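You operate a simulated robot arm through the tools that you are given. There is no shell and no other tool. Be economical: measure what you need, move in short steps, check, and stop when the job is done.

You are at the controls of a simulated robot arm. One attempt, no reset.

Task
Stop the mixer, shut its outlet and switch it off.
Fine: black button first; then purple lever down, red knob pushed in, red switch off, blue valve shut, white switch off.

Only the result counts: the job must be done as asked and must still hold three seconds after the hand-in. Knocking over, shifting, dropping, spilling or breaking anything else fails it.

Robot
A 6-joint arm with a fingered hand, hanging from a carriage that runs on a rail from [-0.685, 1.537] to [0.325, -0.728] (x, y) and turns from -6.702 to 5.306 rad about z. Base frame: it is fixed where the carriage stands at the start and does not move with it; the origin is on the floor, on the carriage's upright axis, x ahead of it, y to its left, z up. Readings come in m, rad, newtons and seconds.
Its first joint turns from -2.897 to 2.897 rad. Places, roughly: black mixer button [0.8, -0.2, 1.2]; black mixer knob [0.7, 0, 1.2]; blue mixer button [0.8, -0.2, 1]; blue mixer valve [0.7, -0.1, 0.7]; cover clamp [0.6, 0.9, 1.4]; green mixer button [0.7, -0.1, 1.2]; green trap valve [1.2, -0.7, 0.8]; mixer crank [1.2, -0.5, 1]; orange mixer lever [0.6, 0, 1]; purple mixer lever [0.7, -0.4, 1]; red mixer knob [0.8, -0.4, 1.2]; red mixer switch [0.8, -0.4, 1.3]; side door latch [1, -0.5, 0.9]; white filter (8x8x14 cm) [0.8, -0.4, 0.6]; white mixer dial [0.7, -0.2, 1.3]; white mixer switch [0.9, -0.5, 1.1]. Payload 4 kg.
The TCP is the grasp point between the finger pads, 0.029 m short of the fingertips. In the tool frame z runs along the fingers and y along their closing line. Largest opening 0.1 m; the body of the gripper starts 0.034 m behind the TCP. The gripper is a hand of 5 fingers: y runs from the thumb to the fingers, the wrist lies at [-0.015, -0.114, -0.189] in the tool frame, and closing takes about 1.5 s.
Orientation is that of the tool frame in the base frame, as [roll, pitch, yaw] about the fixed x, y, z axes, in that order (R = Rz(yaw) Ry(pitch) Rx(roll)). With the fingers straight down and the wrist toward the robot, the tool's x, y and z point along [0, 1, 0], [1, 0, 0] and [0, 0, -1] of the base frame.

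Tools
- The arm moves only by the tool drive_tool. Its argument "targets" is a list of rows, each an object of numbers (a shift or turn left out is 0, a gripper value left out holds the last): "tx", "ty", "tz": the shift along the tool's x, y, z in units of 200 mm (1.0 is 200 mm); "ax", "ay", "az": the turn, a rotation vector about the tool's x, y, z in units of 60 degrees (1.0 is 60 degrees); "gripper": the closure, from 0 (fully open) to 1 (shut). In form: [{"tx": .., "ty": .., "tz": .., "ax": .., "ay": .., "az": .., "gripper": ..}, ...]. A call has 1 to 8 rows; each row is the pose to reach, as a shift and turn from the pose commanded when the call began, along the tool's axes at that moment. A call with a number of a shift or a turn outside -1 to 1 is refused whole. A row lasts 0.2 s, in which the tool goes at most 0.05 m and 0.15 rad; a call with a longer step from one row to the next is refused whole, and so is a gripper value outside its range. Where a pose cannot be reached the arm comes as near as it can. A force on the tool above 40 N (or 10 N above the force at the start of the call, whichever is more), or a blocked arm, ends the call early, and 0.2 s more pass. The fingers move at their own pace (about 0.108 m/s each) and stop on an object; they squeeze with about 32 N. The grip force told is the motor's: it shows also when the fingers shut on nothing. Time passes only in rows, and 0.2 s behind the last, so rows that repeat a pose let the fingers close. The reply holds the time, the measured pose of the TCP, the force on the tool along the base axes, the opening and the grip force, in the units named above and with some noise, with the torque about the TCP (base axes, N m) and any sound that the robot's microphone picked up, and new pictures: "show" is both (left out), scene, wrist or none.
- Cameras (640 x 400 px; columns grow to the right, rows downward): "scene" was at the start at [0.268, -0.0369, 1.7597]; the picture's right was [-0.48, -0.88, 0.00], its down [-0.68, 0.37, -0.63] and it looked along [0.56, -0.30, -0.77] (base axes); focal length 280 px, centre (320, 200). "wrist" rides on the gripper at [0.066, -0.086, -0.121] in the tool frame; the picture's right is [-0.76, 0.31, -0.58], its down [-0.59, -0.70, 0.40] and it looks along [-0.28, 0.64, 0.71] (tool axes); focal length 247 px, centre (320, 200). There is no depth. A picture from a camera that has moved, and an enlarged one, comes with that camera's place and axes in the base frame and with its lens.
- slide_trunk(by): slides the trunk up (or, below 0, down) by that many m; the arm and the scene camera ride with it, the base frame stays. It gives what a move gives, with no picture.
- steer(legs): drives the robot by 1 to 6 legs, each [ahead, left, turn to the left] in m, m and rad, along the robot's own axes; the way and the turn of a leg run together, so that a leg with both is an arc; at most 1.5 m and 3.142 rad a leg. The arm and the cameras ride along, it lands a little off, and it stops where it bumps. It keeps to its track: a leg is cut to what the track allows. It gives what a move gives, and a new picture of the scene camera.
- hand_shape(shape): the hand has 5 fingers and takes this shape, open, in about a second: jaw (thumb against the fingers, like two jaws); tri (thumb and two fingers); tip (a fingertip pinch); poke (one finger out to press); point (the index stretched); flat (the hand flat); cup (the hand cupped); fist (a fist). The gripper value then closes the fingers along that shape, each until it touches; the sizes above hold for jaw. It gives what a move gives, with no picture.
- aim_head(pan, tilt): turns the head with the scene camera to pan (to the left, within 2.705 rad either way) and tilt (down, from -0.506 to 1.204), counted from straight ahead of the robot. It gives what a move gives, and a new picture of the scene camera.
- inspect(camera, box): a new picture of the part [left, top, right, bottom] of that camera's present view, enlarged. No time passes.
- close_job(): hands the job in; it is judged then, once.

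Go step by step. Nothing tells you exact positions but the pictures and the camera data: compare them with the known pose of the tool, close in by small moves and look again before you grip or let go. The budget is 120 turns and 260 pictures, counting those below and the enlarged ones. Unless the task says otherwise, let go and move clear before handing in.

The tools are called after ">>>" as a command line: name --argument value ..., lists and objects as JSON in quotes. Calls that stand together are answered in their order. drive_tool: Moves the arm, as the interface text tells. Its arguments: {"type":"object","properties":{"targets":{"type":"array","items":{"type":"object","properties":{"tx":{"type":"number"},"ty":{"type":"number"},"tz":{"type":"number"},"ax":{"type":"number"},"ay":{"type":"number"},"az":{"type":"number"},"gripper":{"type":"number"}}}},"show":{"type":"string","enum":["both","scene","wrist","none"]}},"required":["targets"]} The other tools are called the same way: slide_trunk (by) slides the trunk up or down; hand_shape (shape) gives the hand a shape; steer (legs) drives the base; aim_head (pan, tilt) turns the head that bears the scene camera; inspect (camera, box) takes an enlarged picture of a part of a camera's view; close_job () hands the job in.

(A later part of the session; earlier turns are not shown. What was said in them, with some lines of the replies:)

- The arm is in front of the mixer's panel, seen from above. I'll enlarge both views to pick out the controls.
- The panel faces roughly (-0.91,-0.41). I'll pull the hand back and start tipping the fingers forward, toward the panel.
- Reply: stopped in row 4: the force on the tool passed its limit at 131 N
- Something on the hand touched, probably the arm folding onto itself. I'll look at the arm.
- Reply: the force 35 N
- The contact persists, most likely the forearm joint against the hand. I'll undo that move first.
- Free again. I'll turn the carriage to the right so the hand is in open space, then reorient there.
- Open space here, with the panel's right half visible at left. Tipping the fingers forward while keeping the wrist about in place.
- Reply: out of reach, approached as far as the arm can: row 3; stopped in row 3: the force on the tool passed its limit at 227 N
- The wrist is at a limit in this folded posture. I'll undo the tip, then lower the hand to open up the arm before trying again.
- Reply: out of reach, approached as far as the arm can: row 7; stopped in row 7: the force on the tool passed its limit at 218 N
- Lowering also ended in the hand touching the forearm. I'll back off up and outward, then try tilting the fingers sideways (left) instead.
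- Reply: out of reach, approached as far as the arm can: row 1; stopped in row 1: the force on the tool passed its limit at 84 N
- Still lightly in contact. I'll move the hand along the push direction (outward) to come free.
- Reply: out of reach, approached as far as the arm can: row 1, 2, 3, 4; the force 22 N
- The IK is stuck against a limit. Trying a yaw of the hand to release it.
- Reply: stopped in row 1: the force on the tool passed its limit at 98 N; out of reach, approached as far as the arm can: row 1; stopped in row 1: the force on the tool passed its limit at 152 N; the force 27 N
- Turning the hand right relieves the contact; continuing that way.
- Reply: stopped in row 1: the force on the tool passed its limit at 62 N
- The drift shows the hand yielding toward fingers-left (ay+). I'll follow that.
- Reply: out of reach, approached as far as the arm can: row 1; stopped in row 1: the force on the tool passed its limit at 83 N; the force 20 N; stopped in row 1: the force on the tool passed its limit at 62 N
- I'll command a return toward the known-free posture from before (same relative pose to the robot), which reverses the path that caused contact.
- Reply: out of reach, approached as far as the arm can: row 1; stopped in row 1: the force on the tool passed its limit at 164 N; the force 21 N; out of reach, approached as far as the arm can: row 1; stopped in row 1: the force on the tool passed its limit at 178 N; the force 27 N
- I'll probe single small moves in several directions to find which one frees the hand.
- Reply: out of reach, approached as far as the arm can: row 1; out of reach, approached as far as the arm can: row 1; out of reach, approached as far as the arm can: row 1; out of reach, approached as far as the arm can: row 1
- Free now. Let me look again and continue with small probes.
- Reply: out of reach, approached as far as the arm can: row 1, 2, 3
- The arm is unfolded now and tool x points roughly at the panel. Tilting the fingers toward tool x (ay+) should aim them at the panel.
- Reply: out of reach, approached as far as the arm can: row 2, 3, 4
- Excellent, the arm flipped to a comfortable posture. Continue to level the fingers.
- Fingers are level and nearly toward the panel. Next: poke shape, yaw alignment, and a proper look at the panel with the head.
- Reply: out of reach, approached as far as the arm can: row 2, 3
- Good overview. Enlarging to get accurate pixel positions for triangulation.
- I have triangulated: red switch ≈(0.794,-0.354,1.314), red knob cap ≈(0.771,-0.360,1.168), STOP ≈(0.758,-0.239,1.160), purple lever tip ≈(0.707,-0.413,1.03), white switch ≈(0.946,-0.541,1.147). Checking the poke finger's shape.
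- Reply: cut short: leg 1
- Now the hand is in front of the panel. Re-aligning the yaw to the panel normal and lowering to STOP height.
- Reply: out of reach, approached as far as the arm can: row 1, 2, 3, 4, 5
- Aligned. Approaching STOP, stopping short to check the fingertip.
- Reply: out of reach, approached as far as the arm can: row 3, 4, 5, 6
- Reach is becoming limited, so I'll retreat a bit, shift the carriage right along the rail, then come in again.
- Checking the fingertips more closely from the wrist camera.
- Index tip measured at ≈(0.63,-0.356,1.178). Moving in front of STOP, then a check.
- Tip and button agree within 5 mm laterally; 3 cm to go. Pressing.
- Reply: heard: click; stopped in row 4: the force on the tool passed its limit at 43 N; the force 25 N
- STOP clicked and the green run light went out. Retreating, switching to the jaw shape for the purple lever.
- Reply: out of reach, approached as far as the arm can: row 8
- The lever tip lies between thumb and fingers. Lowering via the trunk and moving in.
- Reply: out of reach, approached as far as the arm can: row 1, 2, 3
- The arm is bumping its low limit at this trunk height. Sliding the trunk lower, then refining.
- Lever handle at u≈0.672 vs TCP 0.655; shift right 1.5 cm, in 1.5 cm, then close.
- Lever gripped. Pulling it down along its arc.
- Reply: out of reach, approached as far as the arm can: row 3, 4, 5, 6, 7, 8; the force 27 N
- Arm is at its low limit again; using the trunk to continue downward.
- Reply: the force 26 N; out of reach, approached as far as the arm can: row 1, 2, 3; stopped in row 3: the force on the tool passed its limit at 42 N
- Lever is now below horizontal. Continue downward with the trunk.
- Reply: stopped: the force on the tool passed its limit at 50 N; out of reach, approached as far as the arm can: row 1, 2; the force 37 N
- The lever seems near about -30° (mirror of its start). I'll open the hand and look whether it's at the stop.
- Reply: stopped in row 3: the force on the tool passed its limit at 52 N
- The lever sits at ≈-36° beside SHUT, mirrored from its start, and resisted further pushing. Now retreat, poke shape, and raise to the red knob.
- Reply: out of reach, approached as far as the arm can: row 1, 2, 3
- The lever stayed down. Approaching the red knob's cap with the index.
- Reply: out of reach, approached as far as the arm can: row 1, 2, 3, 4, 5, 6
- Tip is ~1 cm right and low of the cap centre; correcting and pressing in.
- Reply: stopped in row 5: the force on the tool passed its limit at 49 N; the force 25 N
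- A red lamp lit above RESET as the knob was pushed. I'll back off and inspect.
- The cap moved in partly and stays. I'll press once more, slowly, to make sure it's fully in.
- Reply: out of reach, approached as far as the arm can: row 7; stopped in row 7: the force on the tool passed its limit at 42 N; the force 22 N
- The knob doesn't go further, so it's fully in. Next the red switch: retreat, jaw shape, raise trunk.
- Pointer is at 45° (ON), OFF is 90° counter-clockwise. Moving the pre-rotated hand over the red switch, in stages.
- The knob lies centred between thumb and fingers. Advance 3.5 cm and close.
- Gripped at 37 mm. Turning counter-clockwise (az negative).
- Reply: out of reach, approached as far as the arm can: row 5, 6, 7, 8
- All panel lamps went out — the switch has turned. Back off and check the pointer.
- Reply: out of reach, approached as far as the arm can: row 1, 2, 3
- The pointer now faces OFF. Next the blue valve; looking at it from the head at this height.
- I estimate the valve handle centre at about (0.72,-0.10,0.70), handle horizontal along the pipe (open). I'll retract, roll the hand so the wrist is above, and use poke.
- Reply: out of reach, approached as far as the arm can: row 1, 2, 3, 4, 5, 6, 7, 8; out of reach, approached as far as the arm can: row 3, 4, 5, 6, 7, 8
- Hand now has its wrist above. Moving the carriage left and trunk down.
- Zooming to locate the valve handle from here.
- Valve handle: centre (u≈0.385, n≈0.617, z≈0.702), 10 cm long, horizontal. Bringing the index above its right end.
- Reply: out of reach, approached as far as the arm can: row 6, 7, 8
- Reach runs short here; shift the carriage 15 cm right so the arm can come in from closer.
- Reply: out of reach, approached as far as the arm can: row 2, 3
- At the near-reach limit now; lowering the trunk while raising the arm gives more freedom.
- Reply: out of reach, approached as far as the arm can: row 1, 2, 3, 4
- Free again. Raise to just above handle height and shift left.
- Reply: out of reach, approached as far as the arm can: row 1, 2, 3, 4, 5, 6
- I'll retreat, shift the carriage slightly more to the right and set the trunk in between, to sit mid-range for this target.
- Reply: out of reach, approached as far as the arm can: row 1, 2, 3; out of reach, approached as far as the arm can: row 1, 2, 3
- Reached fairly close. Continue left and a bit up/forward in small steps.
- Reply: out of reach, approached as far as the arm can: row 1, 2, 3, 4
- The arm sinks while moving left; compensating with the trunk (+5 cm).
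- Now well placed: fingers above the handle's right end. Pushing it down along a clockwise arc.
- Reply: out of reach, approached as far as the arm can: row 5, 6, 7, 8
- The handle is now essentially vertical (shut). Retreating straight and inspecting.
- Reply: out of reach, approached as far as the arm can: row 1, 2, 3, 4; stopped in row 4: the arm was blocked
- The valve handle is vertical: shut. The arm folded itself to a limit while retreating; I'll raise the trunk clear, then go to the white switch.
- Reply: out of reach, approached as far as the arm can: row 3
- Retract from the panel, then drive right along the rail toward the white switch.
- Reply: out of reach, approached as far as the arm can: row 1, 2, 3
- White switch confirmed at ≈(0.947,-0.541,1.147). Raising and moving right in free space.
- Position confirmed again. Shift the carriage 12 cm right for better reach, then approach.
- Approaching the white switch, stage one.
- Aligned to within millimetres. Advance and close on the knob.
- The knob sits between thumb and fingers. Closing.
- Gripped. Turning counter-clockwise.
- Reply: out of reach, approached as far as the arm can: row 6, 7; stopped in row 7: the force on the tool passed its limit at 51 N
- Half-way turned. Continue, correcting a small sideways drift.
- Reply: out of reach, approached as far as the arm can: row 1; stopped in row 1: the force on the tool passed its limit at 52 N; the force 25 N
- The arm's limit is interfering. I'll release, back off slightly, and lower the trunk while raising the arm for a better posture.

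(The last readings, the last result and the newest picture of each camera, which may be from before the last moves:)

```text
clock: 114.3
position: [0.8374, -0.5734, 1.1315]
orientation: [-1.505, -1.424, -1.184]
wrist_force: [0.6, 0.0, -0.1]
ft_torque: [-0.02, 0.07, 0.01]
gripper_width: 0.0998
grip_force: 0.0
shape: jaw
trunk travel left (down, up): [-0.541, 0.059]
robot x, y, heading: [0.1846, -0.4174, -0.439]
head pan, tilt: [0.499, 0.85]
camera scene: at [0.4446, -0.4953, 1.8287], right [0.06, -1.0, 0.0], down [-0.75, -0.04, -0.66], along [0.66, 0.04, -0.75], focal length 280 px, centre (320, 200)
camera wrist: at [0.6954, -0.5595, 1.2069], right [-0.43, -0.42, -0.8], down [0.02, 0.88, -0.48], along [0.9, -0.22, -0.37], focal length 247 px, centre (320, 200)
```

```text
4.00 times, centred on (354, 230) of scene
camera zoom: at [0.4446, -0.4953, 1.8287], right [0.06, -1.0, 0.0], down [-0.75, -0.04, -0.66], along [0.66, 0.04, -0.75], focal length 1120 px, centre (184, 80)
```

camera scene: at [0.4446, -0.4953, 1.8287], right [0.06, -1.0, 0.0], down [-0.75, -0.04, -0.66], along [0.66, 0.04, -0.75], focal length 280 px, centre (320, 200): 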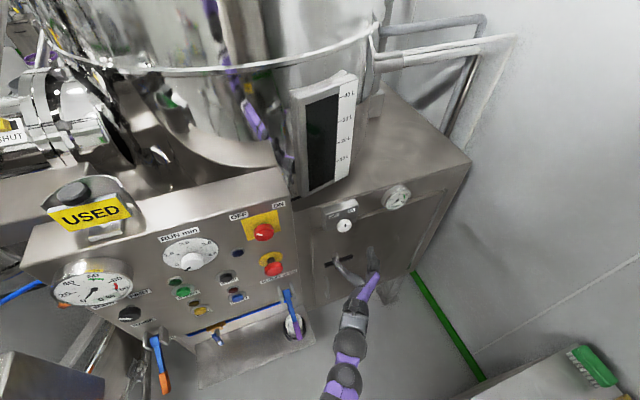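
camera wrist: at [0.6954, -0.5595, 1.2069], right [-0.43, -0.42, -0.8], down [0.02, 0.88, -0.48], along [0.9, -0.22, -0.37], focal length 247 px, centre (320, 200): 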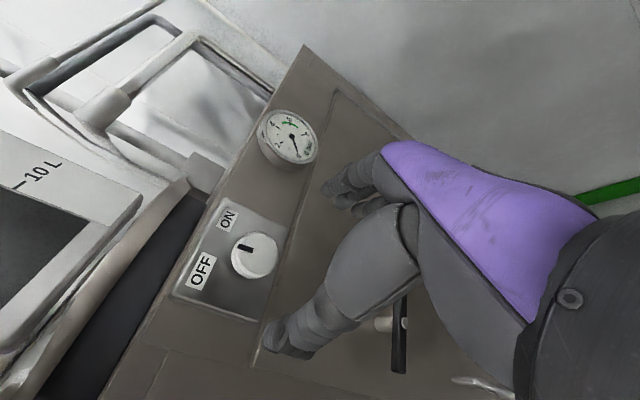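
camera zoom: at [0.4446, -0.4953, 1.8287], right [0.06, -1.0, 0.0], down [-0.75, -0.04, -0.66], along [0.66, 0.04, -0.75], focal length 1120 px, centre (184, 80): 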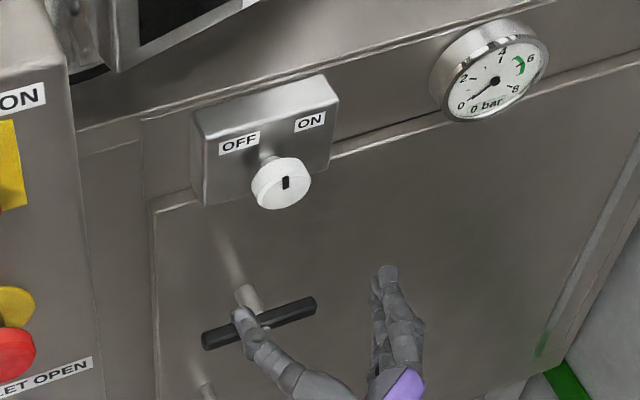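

Pointer is now straight up, half-way. I'll rotate the hand back, regrip and repeat the same twist.

>>> drive_tool --targets '[{"ty": 0.04, "tx": 0.02, "az": 0.12}, {"ty": 0.08, "tx": 0.045, "az": 0.24}, {"ty": 0.08, "tx": 0.045, "az": 0.36}, {"ty": 0.08, "tx": 0.045, "az": 0.48}, {"ty": 0.08, "tx": 0.045, "az": 0.6}, {"ty": 0.08, "tx": 0.045, "az": 0.72}, {"ty": 0.08, "tx": 0.045, "az": 0.82}, {"ty": 0.08, "tx": 0.045, "az": 0.82}]' --show "wrist"

```text
clock: 116.1
position: [0.8458, -0.5906, 1.1371]
orientation: [-1.557, -0.563, -1.127]
wrist_force: [0.5, -0.5, -0.2]
ft_torque: [0.0, 0.0, -0.04]
gripper_width: 0.0996
grip_force: 0.0
shape: jaw
trunk travel left (down, up): [-0.541, 0.059]
robot x, y, heading: [0.183, -0.4141, -0.44]
head pan, tilt: [0.499, 0.85]
camera wrist: at [0.7404, -0.6529, 1.2427], right [-0.72, 0.18, -0.67], down [-0.02, 0.96, 0.28], along [0.69, 0.22, -0.69], focal length 247 px, centre (320, 200)
```

wrist: 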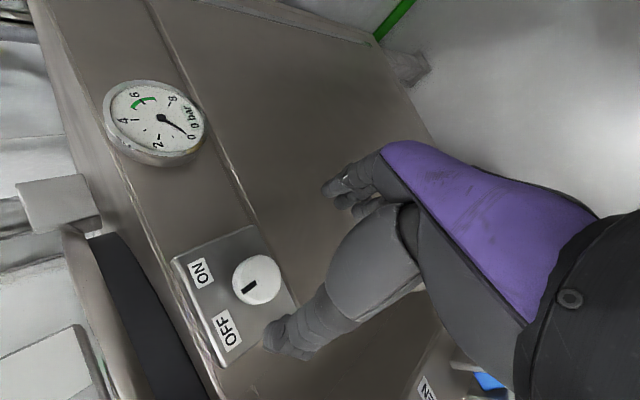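

Aligned; advance and grip again.

>>> drive_tool --targets '[{"tz": 0.2}, {"tz": 0.4}, {"tz": 0.54}, {"tz": 0.54, "gripper": 0.5}, {"tz": 0.54, "gripper": 1}, {"tz": 0.54, "gripper": 1}, {"tz": 0.54, "gripper": 1}, {"tz": 0.54, "gripper": 1}]' --show "none"

>>> drive_tool --targets '[{"gripper": 1}, {"gripper": 1}, {"gripper": 1}]' --show "wrist"

```text
clock: 117.9
position: [0.9394, -0.543, 1.1334]
orientation: [-1.565, -0.561, -1.122]
wrist_force: [-17.1, -4.7, -7.2]
ft_torque: [-0.09, 0.53, -0.1]
gripper_width: 0.057
grip_force: 31.9
shape: jaw
trunk travel left (down, up): [-0.541, 0.059]
robot x, y, heading: [0.1835, -0.4118, -0.441]
head pan, tilt: [0.499, 0.85]
```

```text
clock: 118.7
position: [0.9387, -0.5442, 1.1338]
orientation: [-1.563, -0.563, -1.124]
wrist_force: [-19.7, -5.2, -9.8]
ft_torque: [-0.05, 0.64, -0.08]
gripper_width: 0.0574
grip_force: 31.7
shape: jaw
trunk travel left (down, up): [-0.541, 0.059]
robot x, y, heading: [0.1826, -0.4134, -0.444]
head pan, tilt: [0.499, 0.85]
camera wrist: at [0.8339, -0.6055, 1.2408], right [-0.72, 0.18, -0.67], down [-0.02, 0.96, 0.28], along [0.69, 0.22, -0.69], focal length 247 px, centre (320, 200)
```

wrist: 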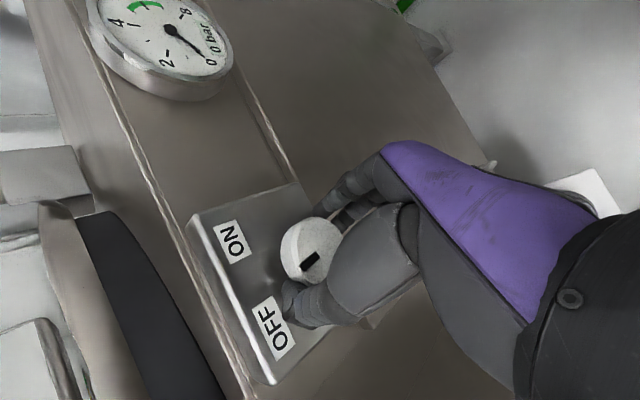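

The fingertips press on the box face; easing back 8 mm so they close fully on the knob.

>>> drive_tool --targets '[{"tz": -0.04, "gripper": 1}, {"tz": -0.04, "gripper": 1}, {"tz": -0.04, "gripper": 1}]' --show "wrist"

```text
clock: 119.5
position: [0.9374, -0.5432, 1.1384]
orientation: [-1.553, -0.567, -1.126]
wrist_force: [10.0, 11.4, -6.5]
ft_torque: [-0.3, 0.7, -0.12]
gripper_width: 0.0535
grip_force: 32.2
shape: jaw
trunk travel left (down, up): [-0.541, 0.059]
robot x, y, heading: [0.1829, -0.4189, -0.444]
head pan, tilt: [0.499, 0.85]
camera wrist: at [0.8314, -0.6051, 1.2444], right [-0.72, 0.18, -0.67], down [-0.03, 0.96, 0.28], along [0.7, 0.22, -0.68], focal length 247 px, centre (320, 200)
```

wrist: 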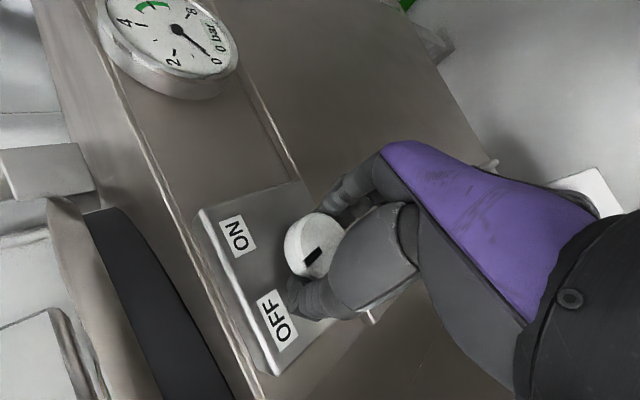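

The grip holds the knob firmly. Twisting counter-clockwise again.

>>> drive_tool --targets '[{"az": -0.1, "gripper": 1}, {"az": -0.2}, {"az": -0.3}, {"az": -0.4}, {"az": -0.5}, {"az": -0.6}, {"az": -0.7}, {"az": -0.8}]'

>>> inspect --camera "wrist" --box '[180, 120, 380, 320]'

```text
clock: 121.2
position: [0.9347, -0.5387, 1.1293]
orientation: [-1.606, -1.333, -1.074]
wrist_force: [12.8, 5.8, -10.8]
ft_torque: [0.32, 1.17, -0.22]
gripper_width: 0.0518
grip_force: 32.3
shape: jaw
out of reach, approached as far as the arm can: row 8
trunk travel left (down, up): [-0.541, 0.059]
robot x, y, heading: [0.1875, -0.4143, -0.437]
head pan, tilt: [0.499, 0.85]
stopped in row 8: the force on the tool passed its limit at 44 N (the readings are from after the stop); the commanded pose is now the measured one
camera scene: at [0.4449, -0.4946, 1.829], right [0.06, -1.0, 0.0], down [-0.75, -0.04, -0.66], along [0.66, 0.04, -0.75], focal length 280 px, centre (320, 200)
camera wrist: at [0.797, -0.5319, 1.2138], right [-0.47, -0.37, -0.8], down [-0.01, 0.91, -0.41], along [0.88, -0.18, -0.43], focal length 247 px, centre (320, 200)
```

scene: 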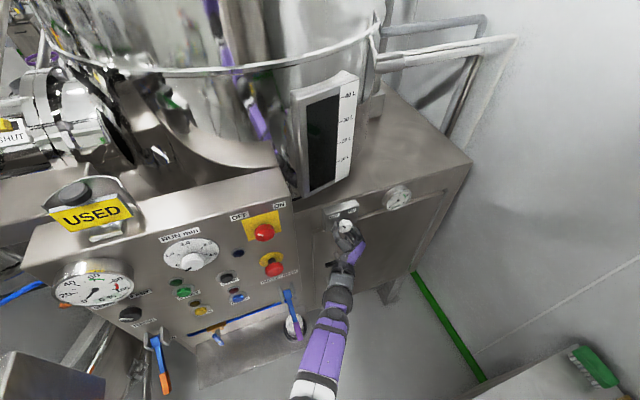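
wrist: 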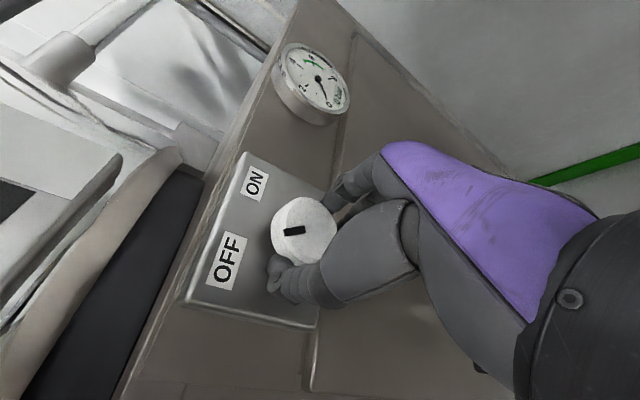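

```text
2.00 times, centred on (280, 220) of wrist
camera zoom: at [0.797, -0.5319, 1.2138], right [-0.47, -0.37, -0.8], down [-0.01, 0.91, -0.41], along [0.88, -0.18, -0.43], focal length 494 px, centre (400, 160)
```

zoom: 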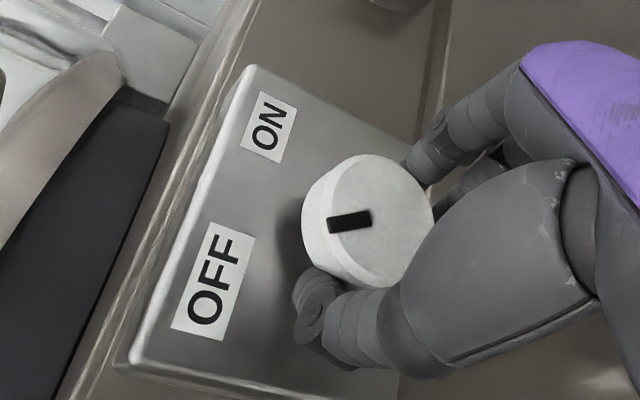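

Pointer is ~35° left of vertical; a bit more needed. Open in place, roll back, regrip, and twist again.

>>> drive_tool --targets '[{"gripper": 0}, {"gripper": 0}, {"gripper": 0}, {"gripper": 0}]' --show "none"

>>> drive_tool --targets '[{"tz": -0.05, "ty": 0.02, "tx": 0.03, "az": 0.1, "gripper": 0}, {"tz": -0.05, "ty": 0.04, "tx": 0.04, "az": 0.22}, {"tz": -0.05, "ty": 0.04, "tx": 0.04, "az": 0.34}, {"tz": -0.05, "ty": 0.04, "tx": 0.04, "az": 0.46}, {"tz": -0.03, "ty": 0.04, "tx": 0.04, "az": 0.58}, {"tz": 0.0, "ty": 0.04, "tx": 0.04, "az": 0.65}, {"tz": 0.0, "ty": 0.04, "tx": 0.04, "az": 0.65}]' --show "wrist"

```text
clock: 122.2
position: [0.9359, -0.5431, 1.1307]
orientation: [-1.595, -1.338, -1.089]
wrist_force: [0.3, 0.5, -0.1]
ft_torque: [0.0, 0.02, 0.0]
gripper_width: 0.0999
grip_force: 0.0
shape: jaw
trunk travel left (down, up): [-0.541, 0.059]
robot x, y, heading: [0.1829, -0.4134, -0.435]
head pan, tilt: [0.499, 0.85]
```

```text
clock: 123.8
position: [0.9391, -0.5522, 1.1364]
orientation: [-1.578, -0.657, -1.105]
wrist_force: [0.9, 0.8, 0.2]
ft_torque: [0.02, 0.0, 0.0]
gripper_width: 0.0997
grip_force: 0.0
shape: jaw
trunk travel left (down, up): [-0.541, 0.059]
robot x, y, heading: [0.1851, -0.4122, -0.442]
head pan, tilt: [0.499, 0.85]
camera wrist: at [0.8306, -0.6047, 1.2453], right [-0.7, 0.11, -0.7], down [-0.04, 0.98, 0.2], along [0.71, 0.17, -0.68], focal length 247 px, centre (320, 200)
```

wrist: 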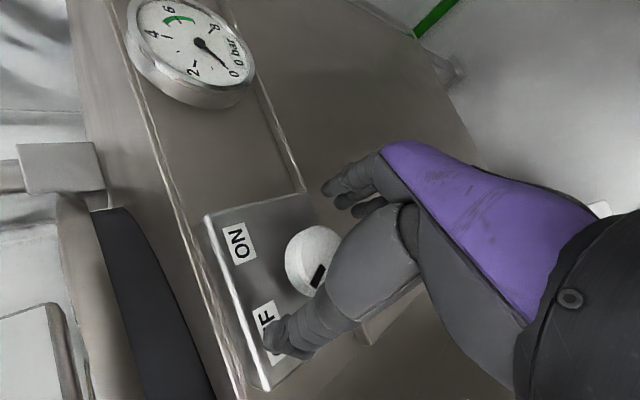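

Regrip and twist further.

>>> drive_tool --targets '[{"ty": -0.02, "gripper": 0.5}, {"ty": -0.02, "gripper": 1}, {"ty": -0.02, "gripper": 1}, {"ty": -0.02, "gripper": 1}, {"ty": -0.02, "gripper": 1}, {"ty": -0.02, "gripper": 1}, {"ty": -0.02, "gripper": 1}]' --show "none"

>>> drive_tool --targets '[{"az": -0.1, "gripper": 1}, {"az": -0.2}, {"az": -0.3}, {"az": -0.4}, {"az": -0.5}, {"az": -0.6}, {"az": -0.7}]' --show "both"

>>> inspect --camera "wrist" --box '[180, 120, 380, 320]'

```text
clock: 125.4
position: [0.9388, -0.5482, 1.1404]
orientation: [-1.576, -0.659, -1.106]
wrist_force: [2.9, 4.9, 3.3]
ft_torque: [-0.02, 0.03, -0.05]
gripper_width: 0.0356
grip_force: 31.5
shape: jaw
trunk travel left (down, up): [-0.541, 0.059]
robot x, y, heading: [0.1856, -0.4137, -0.437]
head pan, tilt: [0.499, 0.85]
```

```text
clock: 127.0
position: [0.9405, -0.5489, 1.1422]
orientation: [-1.573, -1.392, -1.111]
wrist_force: [9.8, 7.0, 2.4]
ft_torque: [0.35, 0.21, 0.06]
gripper_width: 0.0311
grip_force: 32.3
shape: jaw
trunk travel left (down, up): [-0.541, 0.059]
robot x, y, heading: [0.1887, -0.4142, -0.436]
head pan, tilt: [0.499, 0.85]
camera scene: at [0.4452, -0.495, 1.8291], right [0.06, -1.0, 0.0], down [-0.75, -0.04, -0.66], along [0.66, 0.04, -0.75], focal length 280 px, centre (320, 200)
camera wrist: at [0.7994, -0.5368, 1.2224], right [-0.44, -0.41, -0.8], down [0.01, 0.89, -0.46], along [0.9, -0.21, -0.39], focal length 247 px, centre (320, 200)
```

scene: 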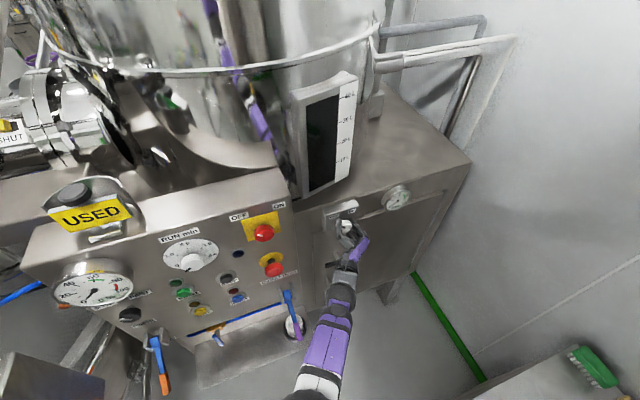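
wrist: 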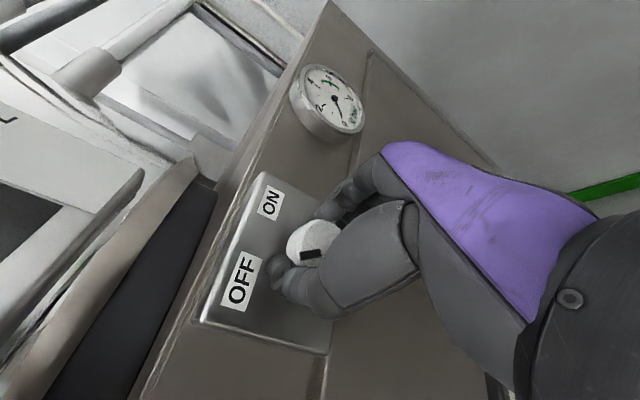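

```text
2.00 times, centred on (280, 220) of wrist
camera zoom: at [0.7994, -0.5368, 1.2224], right [-0.44, -0.41, -0.8], down [0.01, 0.89, -0.46], along [0.9, -0.21, -0.39], focal length 494 px, centre (400, 160)
```

zoom: 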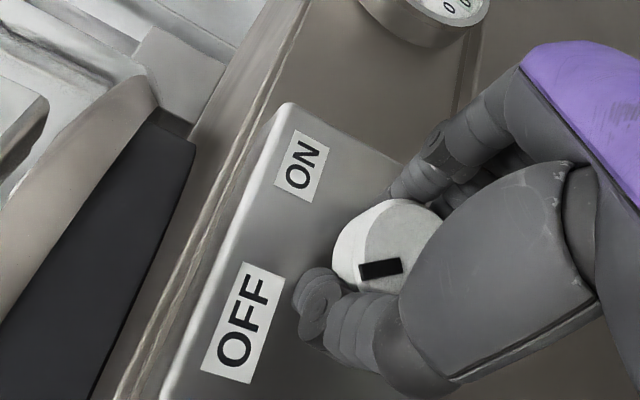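

Now release, retreat and inspect the pointer.

>>> drive_tool --targets '[{"gripper": 0.5}, {"gripper": 0}, {"gripper": 0}, {"gripper": 0}, {"tz": -0.2}, {"tz": -0.4}, {"tz": -0.55}]' --show "wrist"

>>> inspect --camera "scene" --box '[230, 180, 390, 280]'

>>> inspect --camera "wrist" --box '[140, 180, 340, 340]'

```text
clock: 128.6
position: [0.8367, -0.5975, 1.1404]
orientation: [-1.607, -1.389, -1.076]
wrist_force: [-0.6, 0.5, 0.5]
ft_torque: [0.0, -0.01, -0.01]
gripper_width: 0.0999
grip_force: 0.1
shape: jaw
trunk travel left (down, up): [-0.541, 0.059]
robot x, y, heading: [0.1844, -0.4163, -0.44]
head pan, tilt: [0.499, 0.85]
camera wrist: at [0.697, -0.5868, 1.2209], right [-0.45, -0.41, -0.8], down [0.0, 0.89, -0.45], along [0.89, -0.2, -0.4], focal length 247 px, centre (320, 200)
```

wrist: 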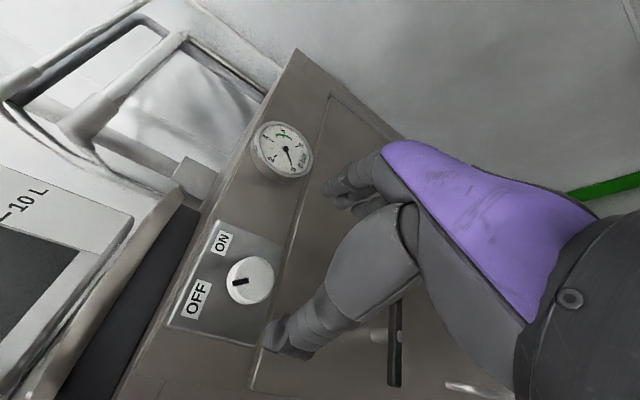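

```text
4.00 times, centred on (310, 230) of scene
camera zoom: at [0.4447, -0.4951, 1.8287], right [0.06, -1.0, 0.0], down [-0.75, -0.04, -0.66], along [0.66, 0.04, -0.75], focal length 1120 px, centre (360, 80)
```

zoom: 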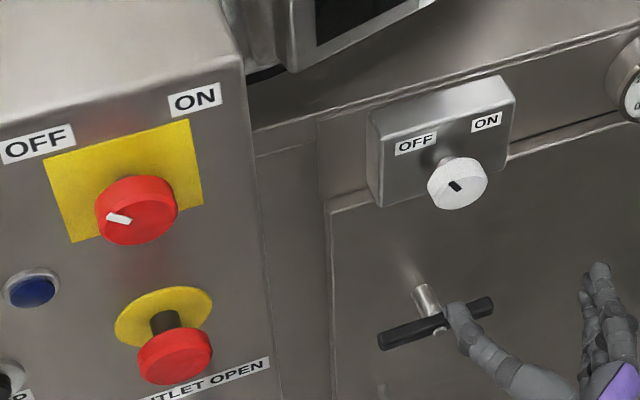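

```text
2.50 times, centred on (240, 260) of wrist
camera zoom: at [0.697, -0.5868, 1.2209], right [-0.45, -0.41, -0.8], down [0.0, 0.89, -0.45], along [0.89, -0.2, -0.4], focal length 617 px, centre (520, 50)
```

zoom: 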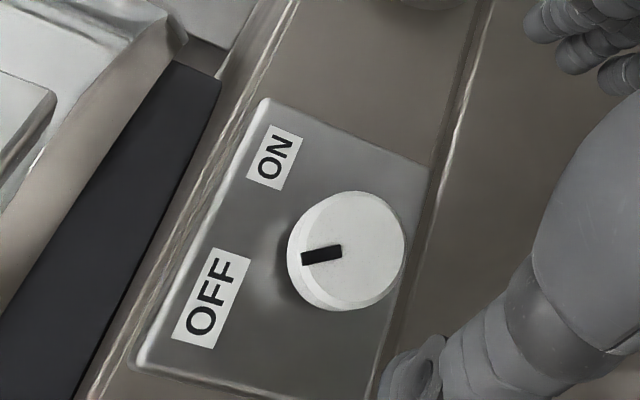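

Pointer faces OFF-ish, but may be short of the stop. A tighter zoom to measure.

>>> inspect --camera "scene" --box '[328, 212, 360, 236]'

>>> inspect --camera "wrist" --box '[215, 245, 285, 315]'

```text
16.00 times, centred on (344, 224) of scene
camera zoom: at [0.4447, -0.4951, 1.8287], right [0.06, -1.0, 0.0], down [-0.75, -0.04, -0.66], along [0.66, 0.04, -0.75], focal length 4482 px, centre (-64, -184)
```

zoom: 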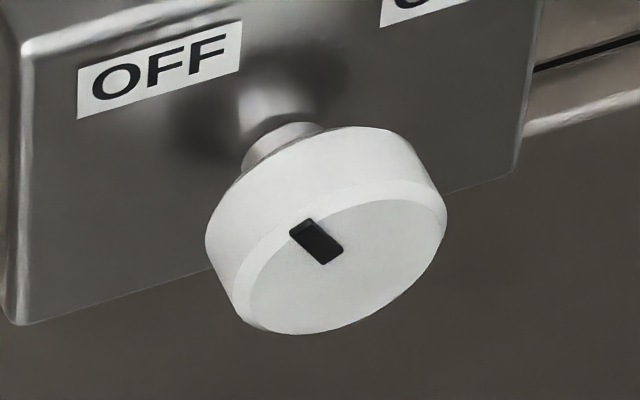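

```text
5.71 times, centred on (250, 280) of wrist
camera zoom: at [0.697, -0.5868, 1.2209], right [-0.45, -0.41, -0.8], down [0.0, 0.89, -0.45], along [0.89, -0.2, -0.4], focal length 1411 px, centre (720, -257)
```

zoom: 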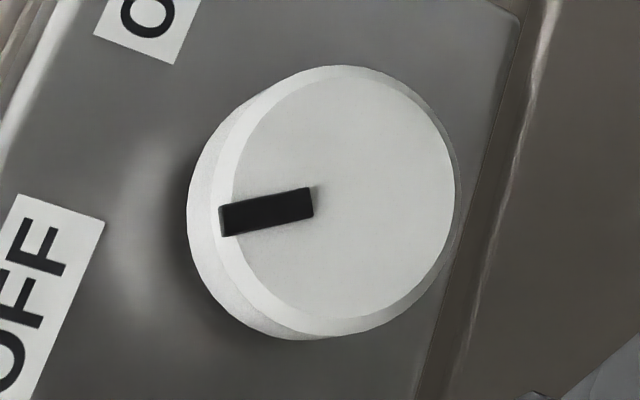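

White pointer is at ≈31.5° left of vertical. Measure the red one the same way for comparison.

>>> inspect --camera "scene" --box '[246, 216, 284, 244]'

```text
14.29 times, centred on (265, 230) of scene
camera zoom: at [0.4447, -0.4951, 1.8287], right [0.06, -1.0, 0.0], down [-0.75, -0.04, -0.66], along [0.66, 0.04, -0.75], focal length 4002 px, centre (1106, -229)
```

zoom: 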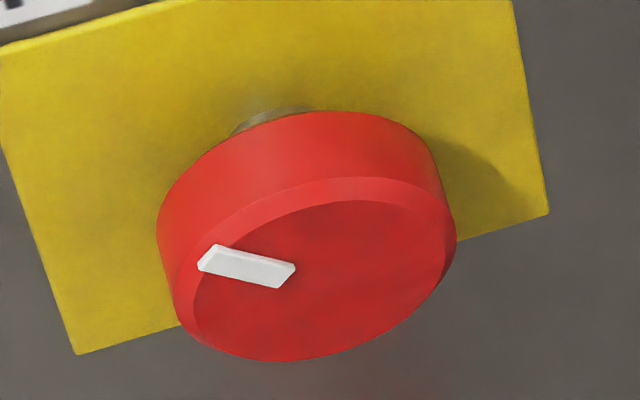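

Red is at 46°, so white needs ~14° more. Roll back, regrip slightly deeper, and twist again.

>>> drive_tool --targets '[{"az": 0.12}, {"az": 0.24}, {"az": 0.36, "tz": 0.1}, {"az": 0.48, "tz": 0.25}, {"az": 0.6, "tz": 0.4}, {"az": 0.6, "tz": 0.52}, {"az": 0.6, "tz": 0.58}, {"az": 0.6, "tz": 0.58}]' --show "none"

>>> drive_tool --targets '[{"gripper": 0.5}, {"gripper": 1}, {"gripper": 1}, {"gripper": 1}, {"gripper": 1}, {"gripper": 1}, {"gripper": 1}]' --show "wrist"

```text
clock: 130.4
position: [0.9435, -0.5474, 1.1401]
orientation: [-1.579, -0.761, -1.106]
wrist_force: [-2.9, -2.3, -0.4]
ft_torque: [0.07, -0.15, 0.18]
gripper_width: 0.1
grip_force: 0.0
shape: jaw
trunk travel left (down, up): [-0.541, 0.059]
robot x, y, heading: [0.1847, -0.4182, -0.439]
head pan, tilt: [0.499, 0.85]
```

```text
clock: 132.0
position: [0.9407, -0.5473, 1.1384]
orientation: [-1.581, -0.759, -1.102]
wrist_force: [-26.6, -0.3, 10.1]
ft_torque: [0.16, -0.29, 0.1]
gripper_width: 0.0417
grip_force: 32.4
shape: jaw
trunk travel left (down, up): [-0.541, 0.059]
robot x, y, heading: [0.1833, -0.4144, -0.441]
head pan, tilt: [0.499, 0.85]
camera wrist: at [0.8279, -0.59, 1.2466], right [-0.67, 0.04, -0.74], down [-0.05, 0.99, 0.1], along [0.74, 0.1, -0.66], focal length 247 px, centre (320, 200)
```

wrist: 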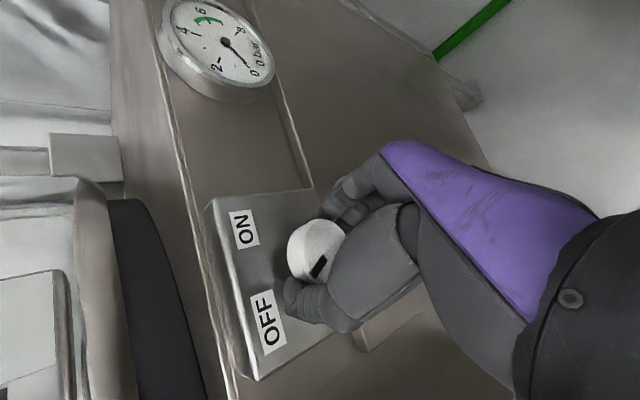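

Good grip at 42 mm, as in the first successful twist. Twisting counter-clockwise with a slight easing back.

>>> drive_tool --targets '[{"az": -0.08, "tz": -0.01, "gripper": 1}, {"az": -0.16, "tz": -0.01}, {"az": -0.24, "tz": -0.01}, {"az": -0.32, "tz": -0.01}, {"az": -0.4, "tz": -0.01}, {"az": -0.48, "tz": -0.01}]' --show "none"

>>> inspect --camera "wrist" --box '[220, 160, 380, 320]'

```text
clock: 133.4
position: [0.9395, -0.5447, 1.1384]
orientation: [-1.596, -1.262, -1.086]
wrist_force: [-5.2, 5.6, -5.9]
ft_torque: [0.38, 0.54, -0.2]
gripper_width: 0.04
grip_force: 31.7
shape: jaw
trunk travel left (down, up): [-0.541, 0.059]
robot x, y, heading: [0.1822, -0.4108, -0.443]
head pan, tilt: [0.499, 0.85]
```

```text
2.50 times, centred on (300, 240) of wrist
camera zoom: at [0.8045, -0.5438, 1.2272], right [-0.49, -0.32, -0.81], down [-0.02, 0.94, -0.35], along [0.87, -0.16, -0.47], focal length 617 px, centre (370, 100)
```

zoom: 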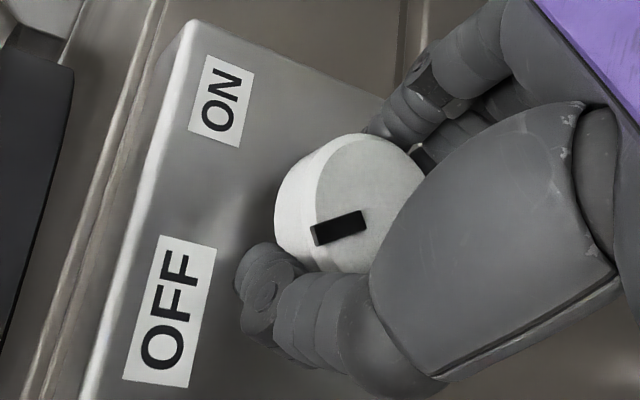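

The pointer again stays at ≈31° despite the twist slipping: the switch is at its stop. Release, retreat and check everything.

>>> drive_tool --targets '[{"gripper": 0.5}, {"gripper": 0}, {"gripper": 0}, {"gripper": 0}, {"tz": -0.2}, {"tz": -0.4}, {"tz": -0.6}, {"tz": -0.8}]' --show "scene"

>>> inspect --camera "scene" --box '[130, 180, 450, 380]'

>>> inspect --camera "scene" --box '[328, 202, 368, 236]'

```text
clock: 135.2
position: [0.7995, -0.618, 1.1409]
orientation: [-1.581, -1.266, -1.1]
wrist_force: [1.1, 0.5, 0.2]
ft_torque: [0.02, 0.01, -0.01]
gripper_width: 0.1001
grip_force: 0.0
shape: jaw
trunk travel left (down, up): [-0.541, 0.059]
robot x, y, heading: [0.1847, -0.4161, -0.438]
head pan, tilt: [0.499, 0.85]
camera scene: at [0.4448, -0.4951, 1.8287], right [0.06, -1.0, 0.0], down [-0.75, -0.04, -0.66], along [0.66, 0.04, -0.75], focal length 280 px, centre (320, 200)
```

scene: 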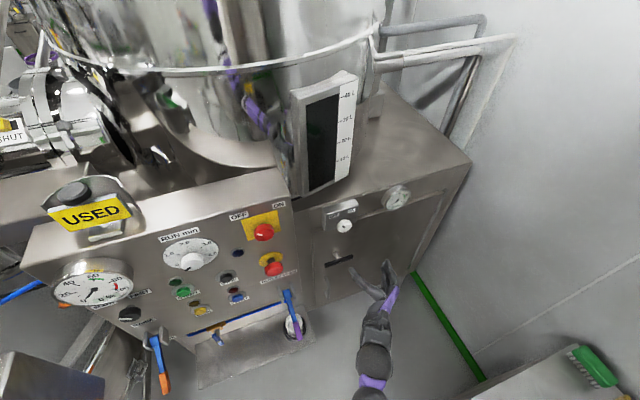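

```text
2.00 times, centred on (290, 280) of scene
camera zoom: at [0.4448, -0.4951, 1.8287], right [0.06, -1.0, 0.0], down [-0.75, -0.04, -0.66], along [0.66, 0.04, -0.75], focal length 560 px, centre (380, 40)
```

zoom: 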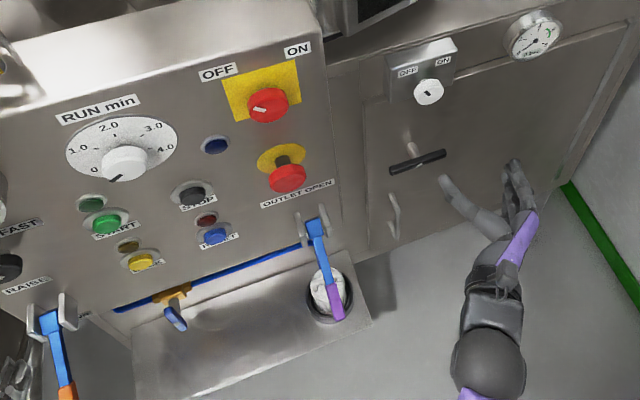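

```text
11.76 times, centred on (348, 219) of scene
camera zoom: at [0.4448, -0.4951, 1.8287], right [0.06, -1.0, 0.0], down [-0.75, -0.04, -0.66], along [0.66, 0.04, -0.75], focal length 3296 px, centre (-9, -24)
```

zoom: 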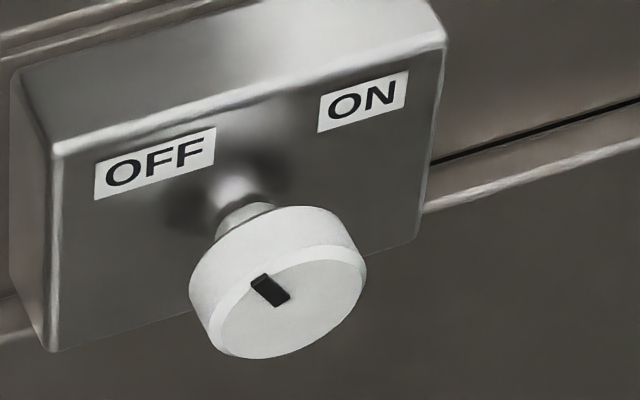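

All controls read as asked: STOP pressed, purple lever down, red knob in, red switch OFF, blue valve handle across the pipe, white switch on OFF at its stop. The hand is clear and open, so I'm handing in.

>>> close_job

```text
The job is handed in.
```

I handed the job in with all six controls set in the order you gave, and the hand is open and clear of the panel.

- **Black button:** pressed first. It clicked and the green run light went out.
- **Purple lever:** pulled down next to the SHUT label. It would not go further.
- **Red knob:** pushed in. It moved about a quarter of its original stand-out and then stopped, and a second push did not move it. The red lamp above RESET lit as it went in.
- **Red switch:** turned to OFF, and all the panel lights went out.
- **Blue valve:** handle turned from along the pipe to straight across it.
- **White switch:** turned to OFF. Its pointer stopped at about 31° left of vertical, while the red switch reached about 46°. Two more twists did not move it, so I took that as its stop, but it is the one setting I could not confirm another way.

I saw nothing else on the mixer moved or knocked over.
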